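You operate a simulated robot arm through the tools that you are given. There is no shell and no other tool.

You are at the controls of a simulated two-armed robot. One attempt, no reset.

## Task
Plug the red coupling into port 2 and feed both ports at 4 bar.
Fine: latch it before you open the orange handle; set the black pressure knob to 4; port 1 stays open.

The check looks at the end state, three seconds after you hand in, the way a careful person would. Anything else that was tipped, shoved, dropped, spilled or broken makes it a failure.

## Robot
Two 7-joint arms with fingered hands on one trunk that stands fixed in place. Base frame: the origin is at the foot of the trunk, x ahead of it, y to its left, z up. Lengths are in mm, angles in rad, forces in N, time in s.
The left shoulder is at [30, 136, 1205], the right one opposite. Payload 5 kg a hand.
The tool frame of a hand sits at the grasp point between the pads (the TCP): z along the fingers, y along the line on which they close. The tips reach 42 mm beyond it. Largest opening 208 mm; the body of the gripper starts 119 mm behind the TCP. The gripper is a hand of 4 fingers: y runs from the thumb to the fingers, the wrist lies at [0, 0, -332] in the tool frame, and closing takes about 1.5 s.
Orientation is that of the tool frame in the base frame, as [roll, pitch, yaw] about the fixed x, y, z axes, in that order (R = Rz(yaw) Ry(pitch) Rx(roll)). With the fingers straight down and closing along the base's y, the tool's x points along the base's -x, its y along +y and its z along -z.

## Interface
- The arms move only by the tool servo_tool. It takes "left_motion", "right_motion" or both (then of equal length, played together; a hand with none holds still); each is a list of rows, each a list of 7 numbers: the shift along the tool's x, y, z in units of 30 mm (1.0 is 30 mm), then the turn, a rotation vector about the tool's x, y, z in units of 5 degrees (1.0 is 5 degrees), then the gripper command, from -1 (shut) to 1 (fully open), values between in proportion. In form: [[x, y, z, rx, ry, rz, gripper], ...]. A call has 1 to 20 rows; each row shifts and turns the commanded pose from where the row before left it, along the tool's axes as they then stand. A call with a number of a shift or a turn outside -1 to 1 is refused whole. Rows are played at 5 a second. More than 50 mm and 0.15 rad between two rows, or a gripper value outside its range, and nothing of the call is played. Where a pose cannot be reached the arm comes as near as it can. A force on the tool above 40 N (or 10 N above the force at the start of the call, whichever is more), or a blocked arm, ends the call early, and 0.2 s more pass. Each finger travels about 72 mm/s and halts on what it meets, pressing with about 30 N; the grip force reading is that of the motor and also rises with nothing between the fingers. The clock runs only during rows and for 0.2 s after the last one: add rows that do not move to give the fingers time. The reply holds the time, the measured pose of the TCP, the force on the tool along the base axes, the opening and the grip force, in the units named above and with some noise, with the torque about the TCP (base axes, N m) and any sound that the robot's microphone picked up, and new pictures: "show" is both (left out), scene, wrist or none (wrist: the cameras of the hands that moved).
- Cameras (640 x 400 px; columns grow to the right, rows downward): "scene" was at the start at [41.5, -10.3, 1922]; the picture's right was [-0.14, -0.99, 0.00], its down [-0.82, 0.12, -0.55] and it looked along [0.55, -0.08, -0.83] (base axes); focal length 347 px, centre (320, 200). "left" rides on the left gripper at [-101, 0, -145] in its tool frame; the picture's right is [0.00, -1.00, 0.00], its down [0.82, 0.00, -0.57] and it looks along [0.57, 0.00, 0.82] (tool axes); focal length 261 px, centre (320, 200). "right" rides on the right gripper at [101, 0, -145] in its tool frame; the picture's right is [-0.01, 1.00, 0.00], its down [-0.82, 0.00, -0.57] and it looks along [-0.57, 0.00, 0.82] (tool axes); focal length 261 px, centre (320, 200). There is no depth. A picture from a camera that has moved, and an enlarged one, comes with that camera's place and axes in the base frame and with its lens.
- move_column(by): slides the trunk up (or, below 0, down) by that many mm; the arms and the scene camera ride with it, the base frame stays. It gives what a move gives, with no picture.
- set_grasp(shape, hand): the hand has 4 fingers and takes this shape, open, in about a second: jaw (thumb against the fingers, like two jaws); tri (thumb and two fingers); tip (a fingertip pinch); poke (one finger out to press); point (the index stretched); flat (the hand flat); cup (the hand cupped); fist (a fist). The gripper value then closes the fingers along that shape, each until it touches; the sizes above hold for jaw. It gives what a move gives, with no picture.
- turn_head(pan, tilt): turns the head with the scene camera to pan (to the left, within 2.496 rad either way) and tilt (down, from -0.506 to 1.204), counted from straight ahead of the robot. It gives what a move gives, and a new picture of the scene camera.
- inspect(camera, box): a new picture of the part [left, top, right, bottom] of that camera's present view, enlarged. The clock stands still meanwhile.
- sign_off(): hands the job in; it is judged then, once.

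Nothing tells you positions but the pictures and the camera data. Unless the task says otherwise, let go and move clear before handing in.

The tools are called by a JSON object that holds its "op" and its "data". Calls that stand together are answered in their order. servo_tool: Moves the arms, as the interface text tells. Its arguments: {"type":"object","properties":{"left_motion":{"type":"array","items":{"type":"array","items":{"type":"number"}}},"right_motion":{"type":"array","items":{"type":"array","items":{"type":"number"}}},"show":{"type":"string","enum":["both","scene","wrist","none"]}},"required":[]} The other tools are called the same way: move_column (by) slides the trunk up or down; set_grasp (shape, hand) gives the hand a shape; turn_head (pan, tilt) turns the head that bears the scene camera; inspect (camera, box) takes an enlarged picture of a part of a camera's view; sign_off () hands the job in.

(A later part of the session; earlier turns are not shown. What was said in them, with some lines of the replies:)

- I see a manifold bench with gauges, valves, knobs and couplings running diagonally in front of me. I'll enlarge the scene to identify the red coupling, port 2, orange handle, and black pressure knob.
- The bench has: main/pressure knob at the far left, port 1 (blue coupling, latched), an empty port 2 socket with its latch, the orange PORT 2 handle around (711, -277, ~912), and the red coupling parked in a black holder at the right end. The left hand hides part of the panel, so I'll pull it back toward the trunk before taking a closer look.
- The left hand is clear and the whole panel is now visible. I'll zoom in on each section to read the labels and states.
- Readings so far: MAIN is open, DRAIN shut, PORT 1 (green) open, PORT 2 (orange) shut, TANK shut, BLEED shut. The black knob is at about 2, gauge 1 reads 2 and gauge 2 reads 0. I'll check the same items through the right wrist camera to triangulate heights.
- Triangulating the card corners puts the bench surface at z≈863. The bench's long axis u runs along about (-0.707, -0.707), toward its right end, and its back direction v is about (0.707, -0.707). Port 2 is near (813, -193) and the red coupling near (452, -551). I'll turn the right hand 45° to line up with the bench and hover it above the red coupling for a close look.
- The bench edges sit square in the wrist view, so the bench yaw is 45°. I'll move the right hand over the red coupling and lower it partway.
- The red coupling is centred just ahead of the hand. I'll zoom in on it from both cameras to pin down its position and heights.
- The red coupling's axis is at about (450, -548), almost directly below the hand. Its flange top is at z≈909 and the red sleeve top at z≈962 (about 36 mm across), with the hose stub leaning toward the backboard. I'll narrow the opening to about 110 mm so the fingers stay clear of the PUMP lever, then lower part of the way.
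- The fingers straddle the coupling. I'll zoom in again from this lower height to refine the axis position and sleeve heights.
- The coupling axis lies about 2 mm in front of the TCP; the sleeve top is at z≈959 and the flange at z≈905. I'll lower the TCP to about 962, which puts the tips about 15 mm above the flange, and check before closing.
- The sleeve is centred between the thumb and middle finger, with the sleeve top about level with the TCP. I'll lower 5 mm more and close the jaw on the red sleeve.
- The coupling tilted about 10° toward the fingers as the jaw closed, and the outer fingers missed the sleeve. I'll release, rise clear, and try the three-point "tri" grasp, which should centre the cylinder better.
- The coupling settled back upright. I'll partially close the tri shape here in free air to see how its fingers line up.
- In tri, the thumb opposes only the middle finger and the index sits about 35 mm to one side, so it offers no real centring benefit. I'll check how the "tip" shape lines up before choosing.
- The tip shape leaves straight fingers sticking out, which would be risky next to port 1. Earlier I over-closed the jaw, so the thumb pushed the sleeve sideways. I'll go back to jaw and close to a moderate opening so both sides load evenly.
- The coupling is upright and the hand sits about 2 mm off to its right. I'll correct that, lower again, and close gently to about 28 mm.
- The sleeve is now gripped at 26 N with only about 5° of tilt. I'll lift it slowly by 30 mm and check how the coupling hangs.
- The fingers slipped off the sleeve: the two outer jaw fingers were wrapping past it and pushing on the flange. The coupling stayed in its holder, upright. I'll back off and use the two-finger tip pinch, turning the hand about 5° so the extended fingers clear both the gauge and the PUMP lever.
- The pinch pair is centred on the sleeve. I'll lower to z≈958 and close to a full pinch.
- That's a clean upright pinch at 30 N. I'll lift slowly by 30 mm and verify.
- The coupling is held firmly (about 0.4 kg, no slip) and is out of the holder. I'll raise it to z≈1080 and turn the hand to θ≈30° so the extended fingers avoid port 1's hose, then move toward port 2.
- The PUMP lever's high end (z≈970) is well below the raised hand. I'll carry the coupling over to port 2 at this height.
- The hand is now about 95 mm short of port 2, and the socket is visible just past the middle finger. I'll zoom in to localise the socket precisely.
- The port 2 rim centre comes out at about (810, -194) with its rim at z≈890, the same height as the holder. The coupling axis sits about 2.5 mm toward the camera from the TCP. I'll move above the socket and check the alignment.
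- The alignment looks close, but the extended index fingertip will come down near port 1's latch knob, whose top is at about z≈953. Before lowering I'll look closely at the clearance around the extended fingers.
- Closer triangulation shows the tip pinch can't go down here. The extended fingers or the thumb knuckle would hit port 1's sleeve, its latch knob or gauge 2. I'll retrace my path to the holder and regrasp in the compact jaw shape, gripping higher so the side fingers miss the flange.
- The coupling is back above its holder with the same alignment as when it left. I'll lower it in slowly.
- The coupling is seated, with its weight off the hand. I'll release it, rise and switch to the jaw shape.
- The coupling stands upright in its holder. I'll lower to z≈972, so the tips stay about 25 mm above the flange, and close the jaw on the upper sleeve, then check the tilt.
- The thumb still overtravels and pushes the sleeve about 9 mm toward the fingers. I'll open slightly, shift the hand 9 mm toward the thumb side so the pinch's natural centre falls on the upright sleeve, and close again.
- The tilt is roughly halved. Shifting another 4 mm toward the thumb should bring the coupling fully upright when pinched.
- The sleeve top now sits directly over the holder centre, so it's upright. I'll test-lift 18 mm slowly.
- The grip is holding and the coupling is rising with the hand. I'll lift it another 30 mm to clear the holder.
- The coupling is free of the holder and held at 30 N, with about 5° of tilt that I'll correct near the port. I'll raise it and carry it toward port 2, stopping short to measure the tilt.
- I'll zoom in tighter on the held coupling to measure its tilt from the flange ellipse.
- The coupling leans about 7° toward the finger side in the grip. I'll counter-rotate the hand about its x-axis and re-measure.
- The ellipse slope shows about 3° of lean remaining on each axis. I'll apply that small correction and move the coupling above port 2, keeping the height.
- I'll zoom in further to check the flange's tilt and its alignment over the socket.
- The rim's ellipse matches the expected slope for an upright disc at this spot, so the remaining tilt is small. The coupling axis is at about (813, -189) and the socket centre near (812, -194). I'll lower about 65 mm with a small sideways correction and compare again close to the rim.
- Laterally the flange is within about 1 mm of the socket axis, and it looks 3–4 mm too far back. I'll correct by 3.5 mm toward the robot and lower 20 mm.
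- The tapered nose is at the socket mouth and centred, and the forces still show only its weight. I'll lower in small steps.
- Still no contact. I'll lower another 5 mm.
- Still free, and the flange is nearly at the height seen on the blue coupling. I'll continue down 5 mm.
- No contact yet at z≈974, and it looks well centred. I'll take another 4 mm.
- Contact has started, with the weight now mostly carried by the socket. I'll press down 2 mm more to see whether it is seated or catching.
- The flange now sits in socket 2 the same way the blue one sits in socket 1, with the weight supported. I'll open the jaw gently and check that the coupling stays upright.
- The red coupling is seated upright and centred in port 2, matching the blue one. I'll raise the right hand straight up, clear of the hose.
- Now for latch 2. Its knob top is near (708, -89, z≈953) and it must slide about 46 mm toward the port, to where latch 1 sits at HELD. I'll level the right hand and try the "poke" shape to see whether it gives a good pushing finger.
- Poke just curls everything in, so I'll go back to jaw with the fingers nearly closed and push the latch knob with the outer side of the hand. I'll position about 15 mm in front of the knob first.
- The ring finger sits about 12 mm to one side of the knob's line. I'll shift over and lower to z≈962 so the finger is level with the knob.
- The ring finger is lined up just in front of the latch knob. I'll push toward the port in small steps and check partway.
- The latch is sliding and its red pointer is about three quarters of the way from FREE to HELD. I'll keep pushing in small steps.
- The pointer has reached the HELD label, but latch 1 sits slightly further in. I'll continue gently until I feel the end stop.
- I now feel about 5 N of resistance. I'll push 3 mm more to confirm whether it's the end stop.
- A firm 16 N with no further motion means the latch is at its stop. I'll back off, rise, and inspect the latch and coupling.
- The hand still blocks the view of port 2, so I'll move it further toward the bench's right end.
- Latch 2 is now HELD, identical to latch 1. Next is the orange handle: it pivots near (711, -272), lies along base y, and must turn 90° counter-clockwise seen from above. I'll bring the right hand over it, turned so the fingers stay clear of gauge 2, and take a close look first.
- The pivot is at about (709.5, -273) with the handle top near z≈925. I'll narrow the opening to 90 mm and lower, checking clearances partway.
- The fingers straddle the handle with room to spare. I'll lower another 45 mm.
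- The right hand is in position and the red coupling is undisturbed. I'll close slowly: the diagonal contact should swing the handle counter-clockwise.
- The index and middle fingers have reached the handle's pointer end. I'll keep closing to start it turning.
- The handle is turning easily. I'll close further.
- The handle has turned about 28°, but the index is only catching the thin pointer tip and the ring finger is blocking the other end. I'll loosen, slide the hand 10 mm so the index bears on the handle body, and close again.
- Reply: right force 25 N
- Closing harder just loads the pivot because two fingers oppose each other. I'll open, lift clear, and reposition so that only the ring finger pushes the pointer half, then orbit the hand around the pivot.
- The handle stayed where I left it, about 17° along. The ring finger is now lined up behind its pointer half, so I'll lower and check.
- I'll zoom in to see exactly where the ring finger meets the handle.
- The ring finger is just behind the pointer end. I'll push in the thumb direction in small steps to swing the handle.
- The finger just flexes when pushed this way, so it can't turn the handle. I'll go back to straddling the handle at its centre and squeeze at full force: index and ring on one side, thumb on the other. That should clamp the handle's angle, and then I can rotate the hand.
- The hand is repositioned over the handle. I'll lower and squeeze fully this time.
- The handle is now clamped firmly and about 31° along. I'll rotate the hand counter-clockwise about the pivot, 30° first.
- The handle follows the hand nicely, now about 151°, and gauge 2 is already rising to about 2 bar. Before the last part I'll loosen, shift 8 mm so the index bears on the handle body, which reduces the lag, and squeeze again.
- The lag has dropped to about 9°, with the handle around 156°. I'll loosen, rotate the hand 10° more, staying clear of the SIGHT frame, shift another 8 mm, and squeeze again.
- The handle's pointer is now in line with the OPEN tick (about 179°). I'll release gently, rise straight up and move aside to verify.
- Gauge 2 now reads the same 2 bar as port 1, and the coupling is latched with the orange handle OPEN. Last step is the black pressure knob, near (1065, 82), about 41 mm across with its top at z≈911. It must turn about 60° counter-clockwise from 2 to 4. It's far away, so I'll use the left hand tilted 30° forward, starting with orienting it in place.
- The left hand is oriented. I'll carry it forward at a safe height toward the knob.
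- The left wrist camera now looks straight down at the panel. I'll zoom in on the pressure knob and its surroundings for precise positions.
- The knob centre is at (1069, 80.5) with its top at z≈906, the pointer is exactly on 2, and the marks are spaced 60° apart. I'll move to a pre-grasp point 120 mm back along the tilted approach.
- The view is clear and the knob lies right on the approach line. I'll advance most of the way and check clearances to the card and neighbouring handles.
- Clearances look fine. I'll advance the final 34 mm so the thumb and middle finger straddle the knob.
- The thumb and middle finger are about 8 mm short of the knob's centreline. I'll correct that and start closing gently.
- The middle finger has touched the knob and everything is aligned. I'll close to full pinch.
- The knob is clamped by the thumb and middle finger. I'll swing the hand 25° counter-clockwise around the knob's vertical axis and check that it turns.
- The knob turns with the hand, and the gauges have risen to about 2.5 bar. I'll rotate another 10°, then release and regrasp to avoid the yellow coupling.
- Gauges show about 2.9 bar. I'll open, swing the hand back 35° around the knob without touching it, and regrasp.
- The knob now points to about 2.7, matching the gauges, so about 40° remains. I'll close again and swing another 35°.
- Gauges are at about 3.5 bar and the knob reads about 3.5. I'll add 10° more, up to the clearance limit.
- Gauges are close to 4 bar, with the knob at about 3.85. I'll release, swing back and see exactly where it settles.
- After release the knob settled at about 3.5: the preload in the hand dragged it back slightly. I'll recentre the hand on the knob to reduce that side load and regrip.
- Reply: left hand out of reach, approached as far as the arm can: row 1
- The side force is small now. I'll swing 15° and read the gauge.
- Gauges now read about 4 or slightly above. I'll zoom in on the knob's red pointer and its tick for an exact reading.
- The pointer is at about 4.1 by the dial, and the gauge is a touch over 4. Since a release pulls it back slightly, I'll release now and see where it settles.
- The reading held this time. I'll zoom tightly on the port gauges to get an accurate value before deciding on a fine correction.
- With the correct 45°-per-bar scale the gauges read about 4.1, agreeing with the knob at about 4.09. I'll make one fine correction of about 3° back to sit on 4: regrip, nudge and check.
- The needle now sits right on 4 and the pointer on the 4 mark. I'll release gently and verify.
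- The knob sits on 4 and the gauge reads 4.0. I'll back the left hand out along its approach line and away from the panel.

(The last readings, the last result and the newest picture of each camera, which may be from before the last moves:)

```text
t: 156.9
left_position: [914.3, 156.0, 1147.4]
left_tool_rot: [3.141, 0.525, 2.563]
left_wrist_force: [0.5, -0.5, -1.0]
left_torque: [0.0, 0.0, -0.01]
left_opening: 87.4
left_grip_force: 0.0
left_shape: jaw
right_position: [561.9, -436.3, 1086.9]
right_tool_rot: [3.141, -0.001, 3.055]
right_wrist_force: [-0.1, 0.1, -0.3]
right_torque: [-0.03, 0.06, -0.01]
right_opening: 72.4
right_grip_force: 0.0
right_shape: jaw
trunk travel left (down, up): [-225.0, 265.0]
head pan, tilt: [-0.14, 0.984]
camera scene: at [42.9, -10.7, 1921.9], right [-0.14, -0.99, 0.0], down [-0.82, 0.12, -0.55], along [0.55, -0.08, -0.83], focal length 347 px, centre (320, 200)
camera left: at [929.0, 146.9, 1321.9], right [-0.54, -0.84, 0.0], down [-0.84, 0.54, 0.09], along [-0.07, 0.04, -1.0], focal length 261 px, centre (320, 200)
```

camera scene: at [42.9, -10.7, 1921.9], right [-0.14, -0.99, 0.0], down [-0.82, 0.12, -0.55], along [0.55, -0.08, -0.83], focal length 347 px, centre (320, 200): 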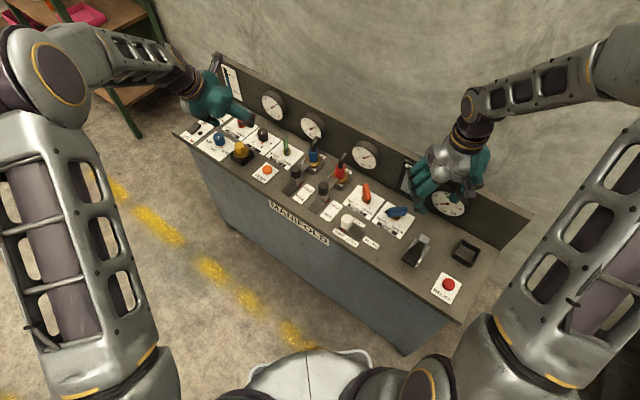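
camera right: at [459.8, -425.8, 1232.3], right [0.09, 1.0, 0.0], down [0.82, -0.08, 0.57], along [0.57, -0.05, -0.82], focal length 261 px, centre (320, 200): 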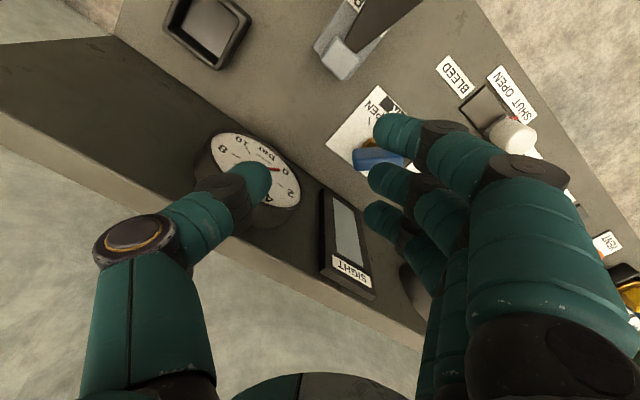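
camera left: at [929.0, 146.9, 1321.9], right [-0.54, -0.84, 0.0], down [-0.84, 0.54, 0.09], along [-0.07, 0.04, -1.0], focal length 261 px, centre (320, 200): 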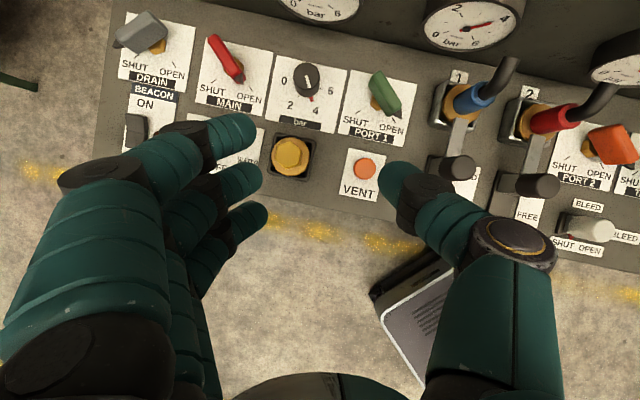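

The panel looks right from above. I'll bring the left hand back to its start area and raise the right hand clear.

{"op": "servo_tool", "data": {"left_motion": [[0.737, -0.192, -0.536, 0, 0, 0, 0], [0.737, -0.192, -0.536, 0, 0, 0, 0], [0.737, -0.192, -0.536, 0, 0, 0, 0], [0.737, -0.192, -0.536, 0, 0, 0, 0], [0.737, -0.192, -0.536, 0, 0, 0, 0], [0.737, -0.192, -0.536, 0, 0, 0, 0], [0.737, -0.192, -0.536, 0, 0, 0, 0], [0.737, -0.192, -0.536, 0, 0, 0, 0], [0.737, -0.192, -0.536, 0, 0, 0, 0], [0.737, -0.192, -0.536, 0, 0, 0, 0], [0.737, -0.192, -0.536, 0, 0, 0, 0], [0.737, -0.192, -0.536, 0, 0, 0, 0], [0.737, -0.192, -0.536, 0, 0, 0, 0], [0, 0, 0, 0, 0, 0, 0]], "right_motion": [[0, 0, -0.9, 0, 0, 0, -0.3], [0, 0, -0.9, 0, 0, 0, -0.3], [0, 0, -0.9, 0, 0, 0, -0.3], [0, 0, -0.9, 0, 0, 0, -0.3], [0.5, -0.5, 0, 0, 0, 0, -0.3], [0.5, -0.5, 0, 0, 0, 0, -0.3], [0.5, -0.5, 0, 0, 0, 0, -0.3], [0.5, -0.5, 0, 0, 0, 0, -0.3], [0.5, -0.5, 0, 0, 0, 0, -0.3], [0, 0, 0, 0, 0, 0, -0.3], [0, 0, 0, 0, 0, 0, -0.3], [0, 0, 0, 0, 0, 0, -0.3], [0, 0, 0, 0, 0, 0, -0.3], [0, 0, 0, 0, 0, 0, -0.3]], "show": "scene"}}

{"op": "inspect", "data": {"camera": "scene", "box": [176, 80, 304, 180]}}

{"op": "inspect", "data": {"camera": "scene", "box": [272, 110, 400, 230]}}

{"op": "inspect", "data": {"camera": "scene", "box": [330, 150, 510, 310]}}

{"op": "inspect", "data": {"camera": "scene", "box": [248, 118, 280, 150]}}

```text
t: 159.9
left_position: [577.2, 284.8, 1185.3]
left_tool_rot: [3.141, 0.523, 2.562]
left_wrist_force: [1.3, -0.7, -1.0]
left_torque: [-0.01, 0.08, -0.04]
left_opening: 102.9
left_grip_force: 0.0
left_shape: jaw
right_position: [481.1, -503.7, 1196.6]
right_tool_rot: [3.14, -0.002, 3.055]
right_wrist_force: [0.8, -0.2, -0.2]
right_torque: [-0.02, 0.1, 0.03]
right_opening: 72.7
right_grip_force: 0.1
right_shape: jaw
trunk travel left (down, up): [-225.0, 265.0]
head pan, tilt: [-0.14, 0.984]
camera scene: at [42.8, -10.6, 1922.0], right [-0.14, -0.99, 0.0], down [-0.82, 0.12, -0.55], along [0.55, -0.08, -0.83], focal length 347 px, centre (320, 200)
```

scene: 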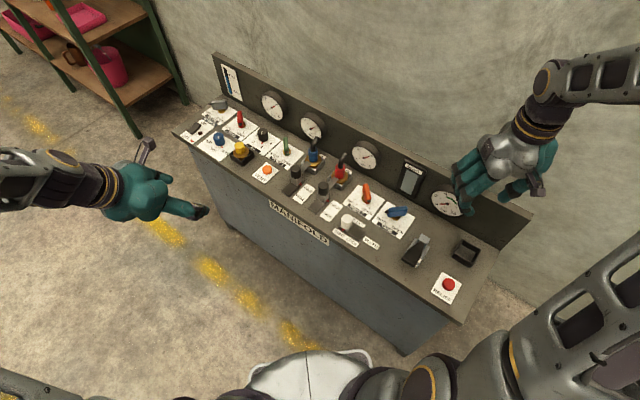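

```text
4.00 times, centred on (240, 130) of scene
camera zoom: at [42.8, -10.6, 1922.0], right [-0.14, -0.99, 0.0], down [-0.82, 0.12, -0.55], along [0.55, -0.08, -0.83], focal length 1389 px, centre (640, 480)
```

zoom: 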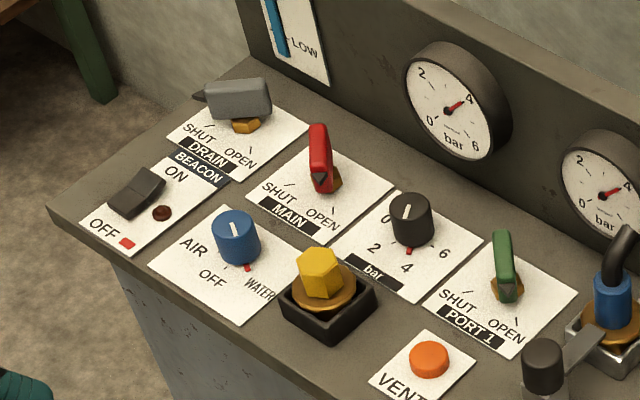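

```text
3.33 times, centred on (336, 170) of scene
camera zoom: at [42.8, -10.6, 1922.0], right [-0.14, -0.99, 0.0], down [-0.82, 0.12, -0.55], along [0.55, -0.08, -0.83], focal length 1158 px, centre (267, 300)
```

zoom: 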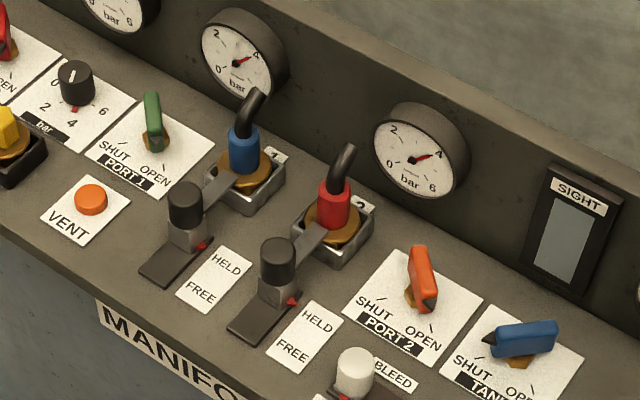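

```text
2.50 times, centred on (420, 230) of scene
camera zoom: at [42.8, -10.6, 1922.0], right [-0.14, -0.99, 0.0], down [-0.82, 0.12, -0.55], along [0.55, -0.08, -0.83], focal length 868 px, centre (70, 125)
```

zoom: 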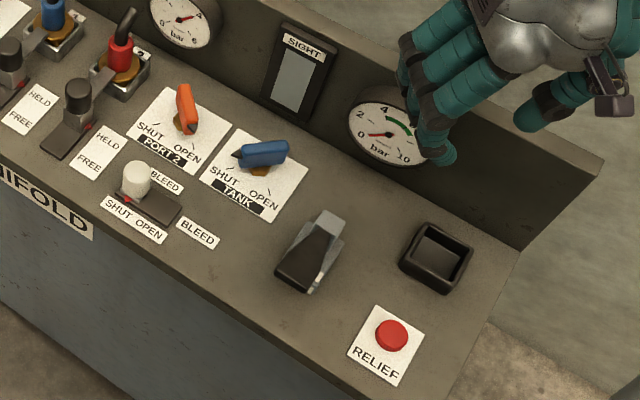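

```text
12.50 times, centred on (264, 134) of scene
camera zoom: at [42.8, -10.6, 1922.0], right [-0.14, -0.99, 0.0], down [-0.82, 0.12, -0.55], along [0.55, -0.08, -0.83], focal length 4341 px, centre (1020, 1025)
```

zoom: 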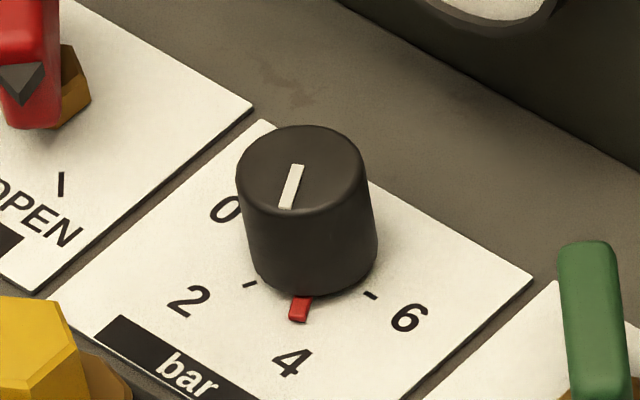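

Both gauges read 4, latch 2 is HELD and PORT 1 is still open. I'll do one last close check of the orange and TANK handles and the coupling.

{"op": "inspect", "data": {"camera": "scene", "box": [346, 176, 418, 236]}}

{"op": "inspect", "data": {"camera": "scene", "box": [304, 144, 364, 204]}}

{"op": "inspect", "data": {"camera": "scene", "box": [270, 130, 306, 166]}}

```text
6.67 times, centred on (382, 206) of scene
camera zoom: at [42.8, -10.6, 1922.0], right [-0.14, -0.99, 0.0], down [-0.82, 0.12, -0.55], along [0.55, -0.08, -0.83], focal length 2315 px, centre (-93, 160)
```

zoom: 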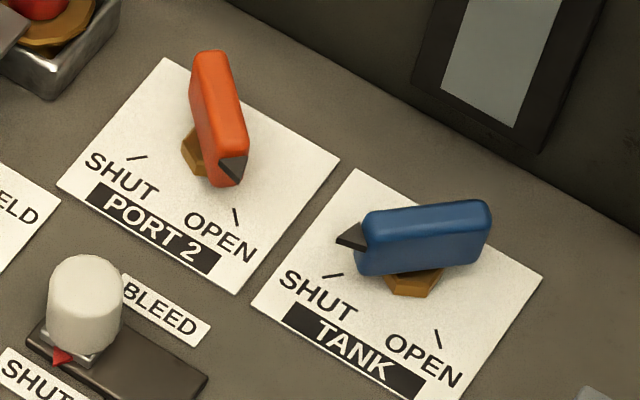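

```text
6.67 times, centred on (334, 174) of scene
camera zoom: at [42.8, -10.6, 1922.0], right [-0.14, -0.99, 0.0], down [-0.82, 0.12, -0.55], along [0.55, -0.08, -0.83], focal length 2315 px, centre (227, 373)
```

zoom: 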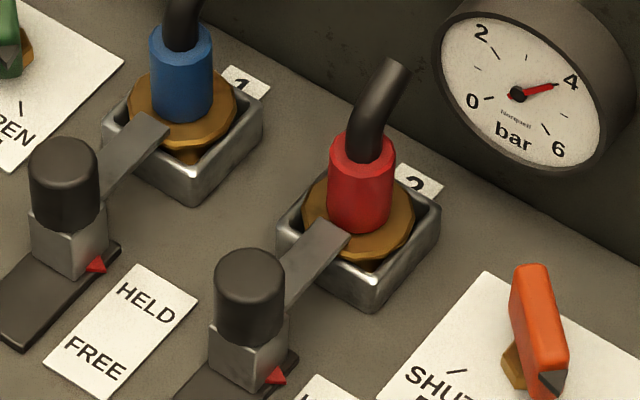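

```text
11.11 times, centred on (288, 148) of scene
camera zoom: at [42.8, -10.6, 1922.0], right [-0.14, -0.99, 0.0], down [-0.82, 0.12, -0.55], along [0.55, -0.08, -0.83], focal length 3858 px, centre (676, 778)
```

zoom: 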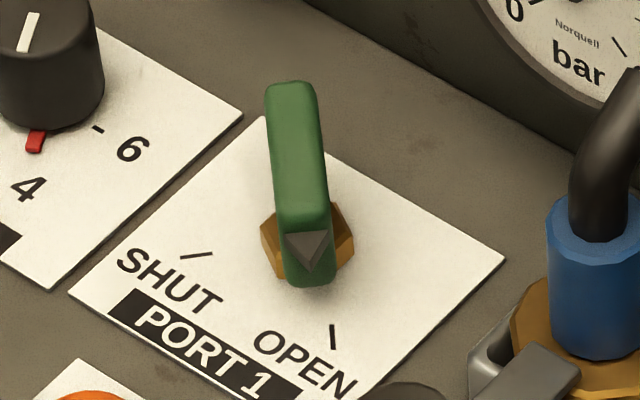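

The end state checks out:
- The red coupling is seated in port 2 and latched at HELD.
- The orange handle is at OPEN, and the green PORT 1 handle is still open.
- The black knob points at 4, and the supply, port 1 and port 2 gauges all read 4 bar.
- The other controls (MAIN, DRAIN, TANK, BLEED, PUMP, RELIEF) look unchanged, and both hands are clear.

I'm handing the job in.

{"op": "sign_off", "data": {}}

```text
The job is handed in.
```

I've handed the job in: the red coupling is plugged into port 2 and latched, and both ports are being fed at 4 bar. The check hasn't returned a verdict yet.

- **Coupling and latch:** the red coupling sits upright in port 2. I pushed its latch to HELD before touching the orange handle, and it matches port 1's latch.
- **Orange handle:** it is at OPEN, and the port 2 gauge rose to match port 1 as it turned.
- **Pressure:** the black knob is on 4. The supply, port 1 and port 2 gauges all read about 4 bar in the last pictures.
- **Port 1:** its green handle was never touched and is still open.
- **Everything else:** MAIN, DRAIN, TANK, BLEED, PUMP and RELIEF look as they did at the start. Nothing looked tipped or displaced in the final pictures, and both hands are clear.

The knob briefly overshot, so the ports were at about 4.1 bar for a few seconds before I eased it back.
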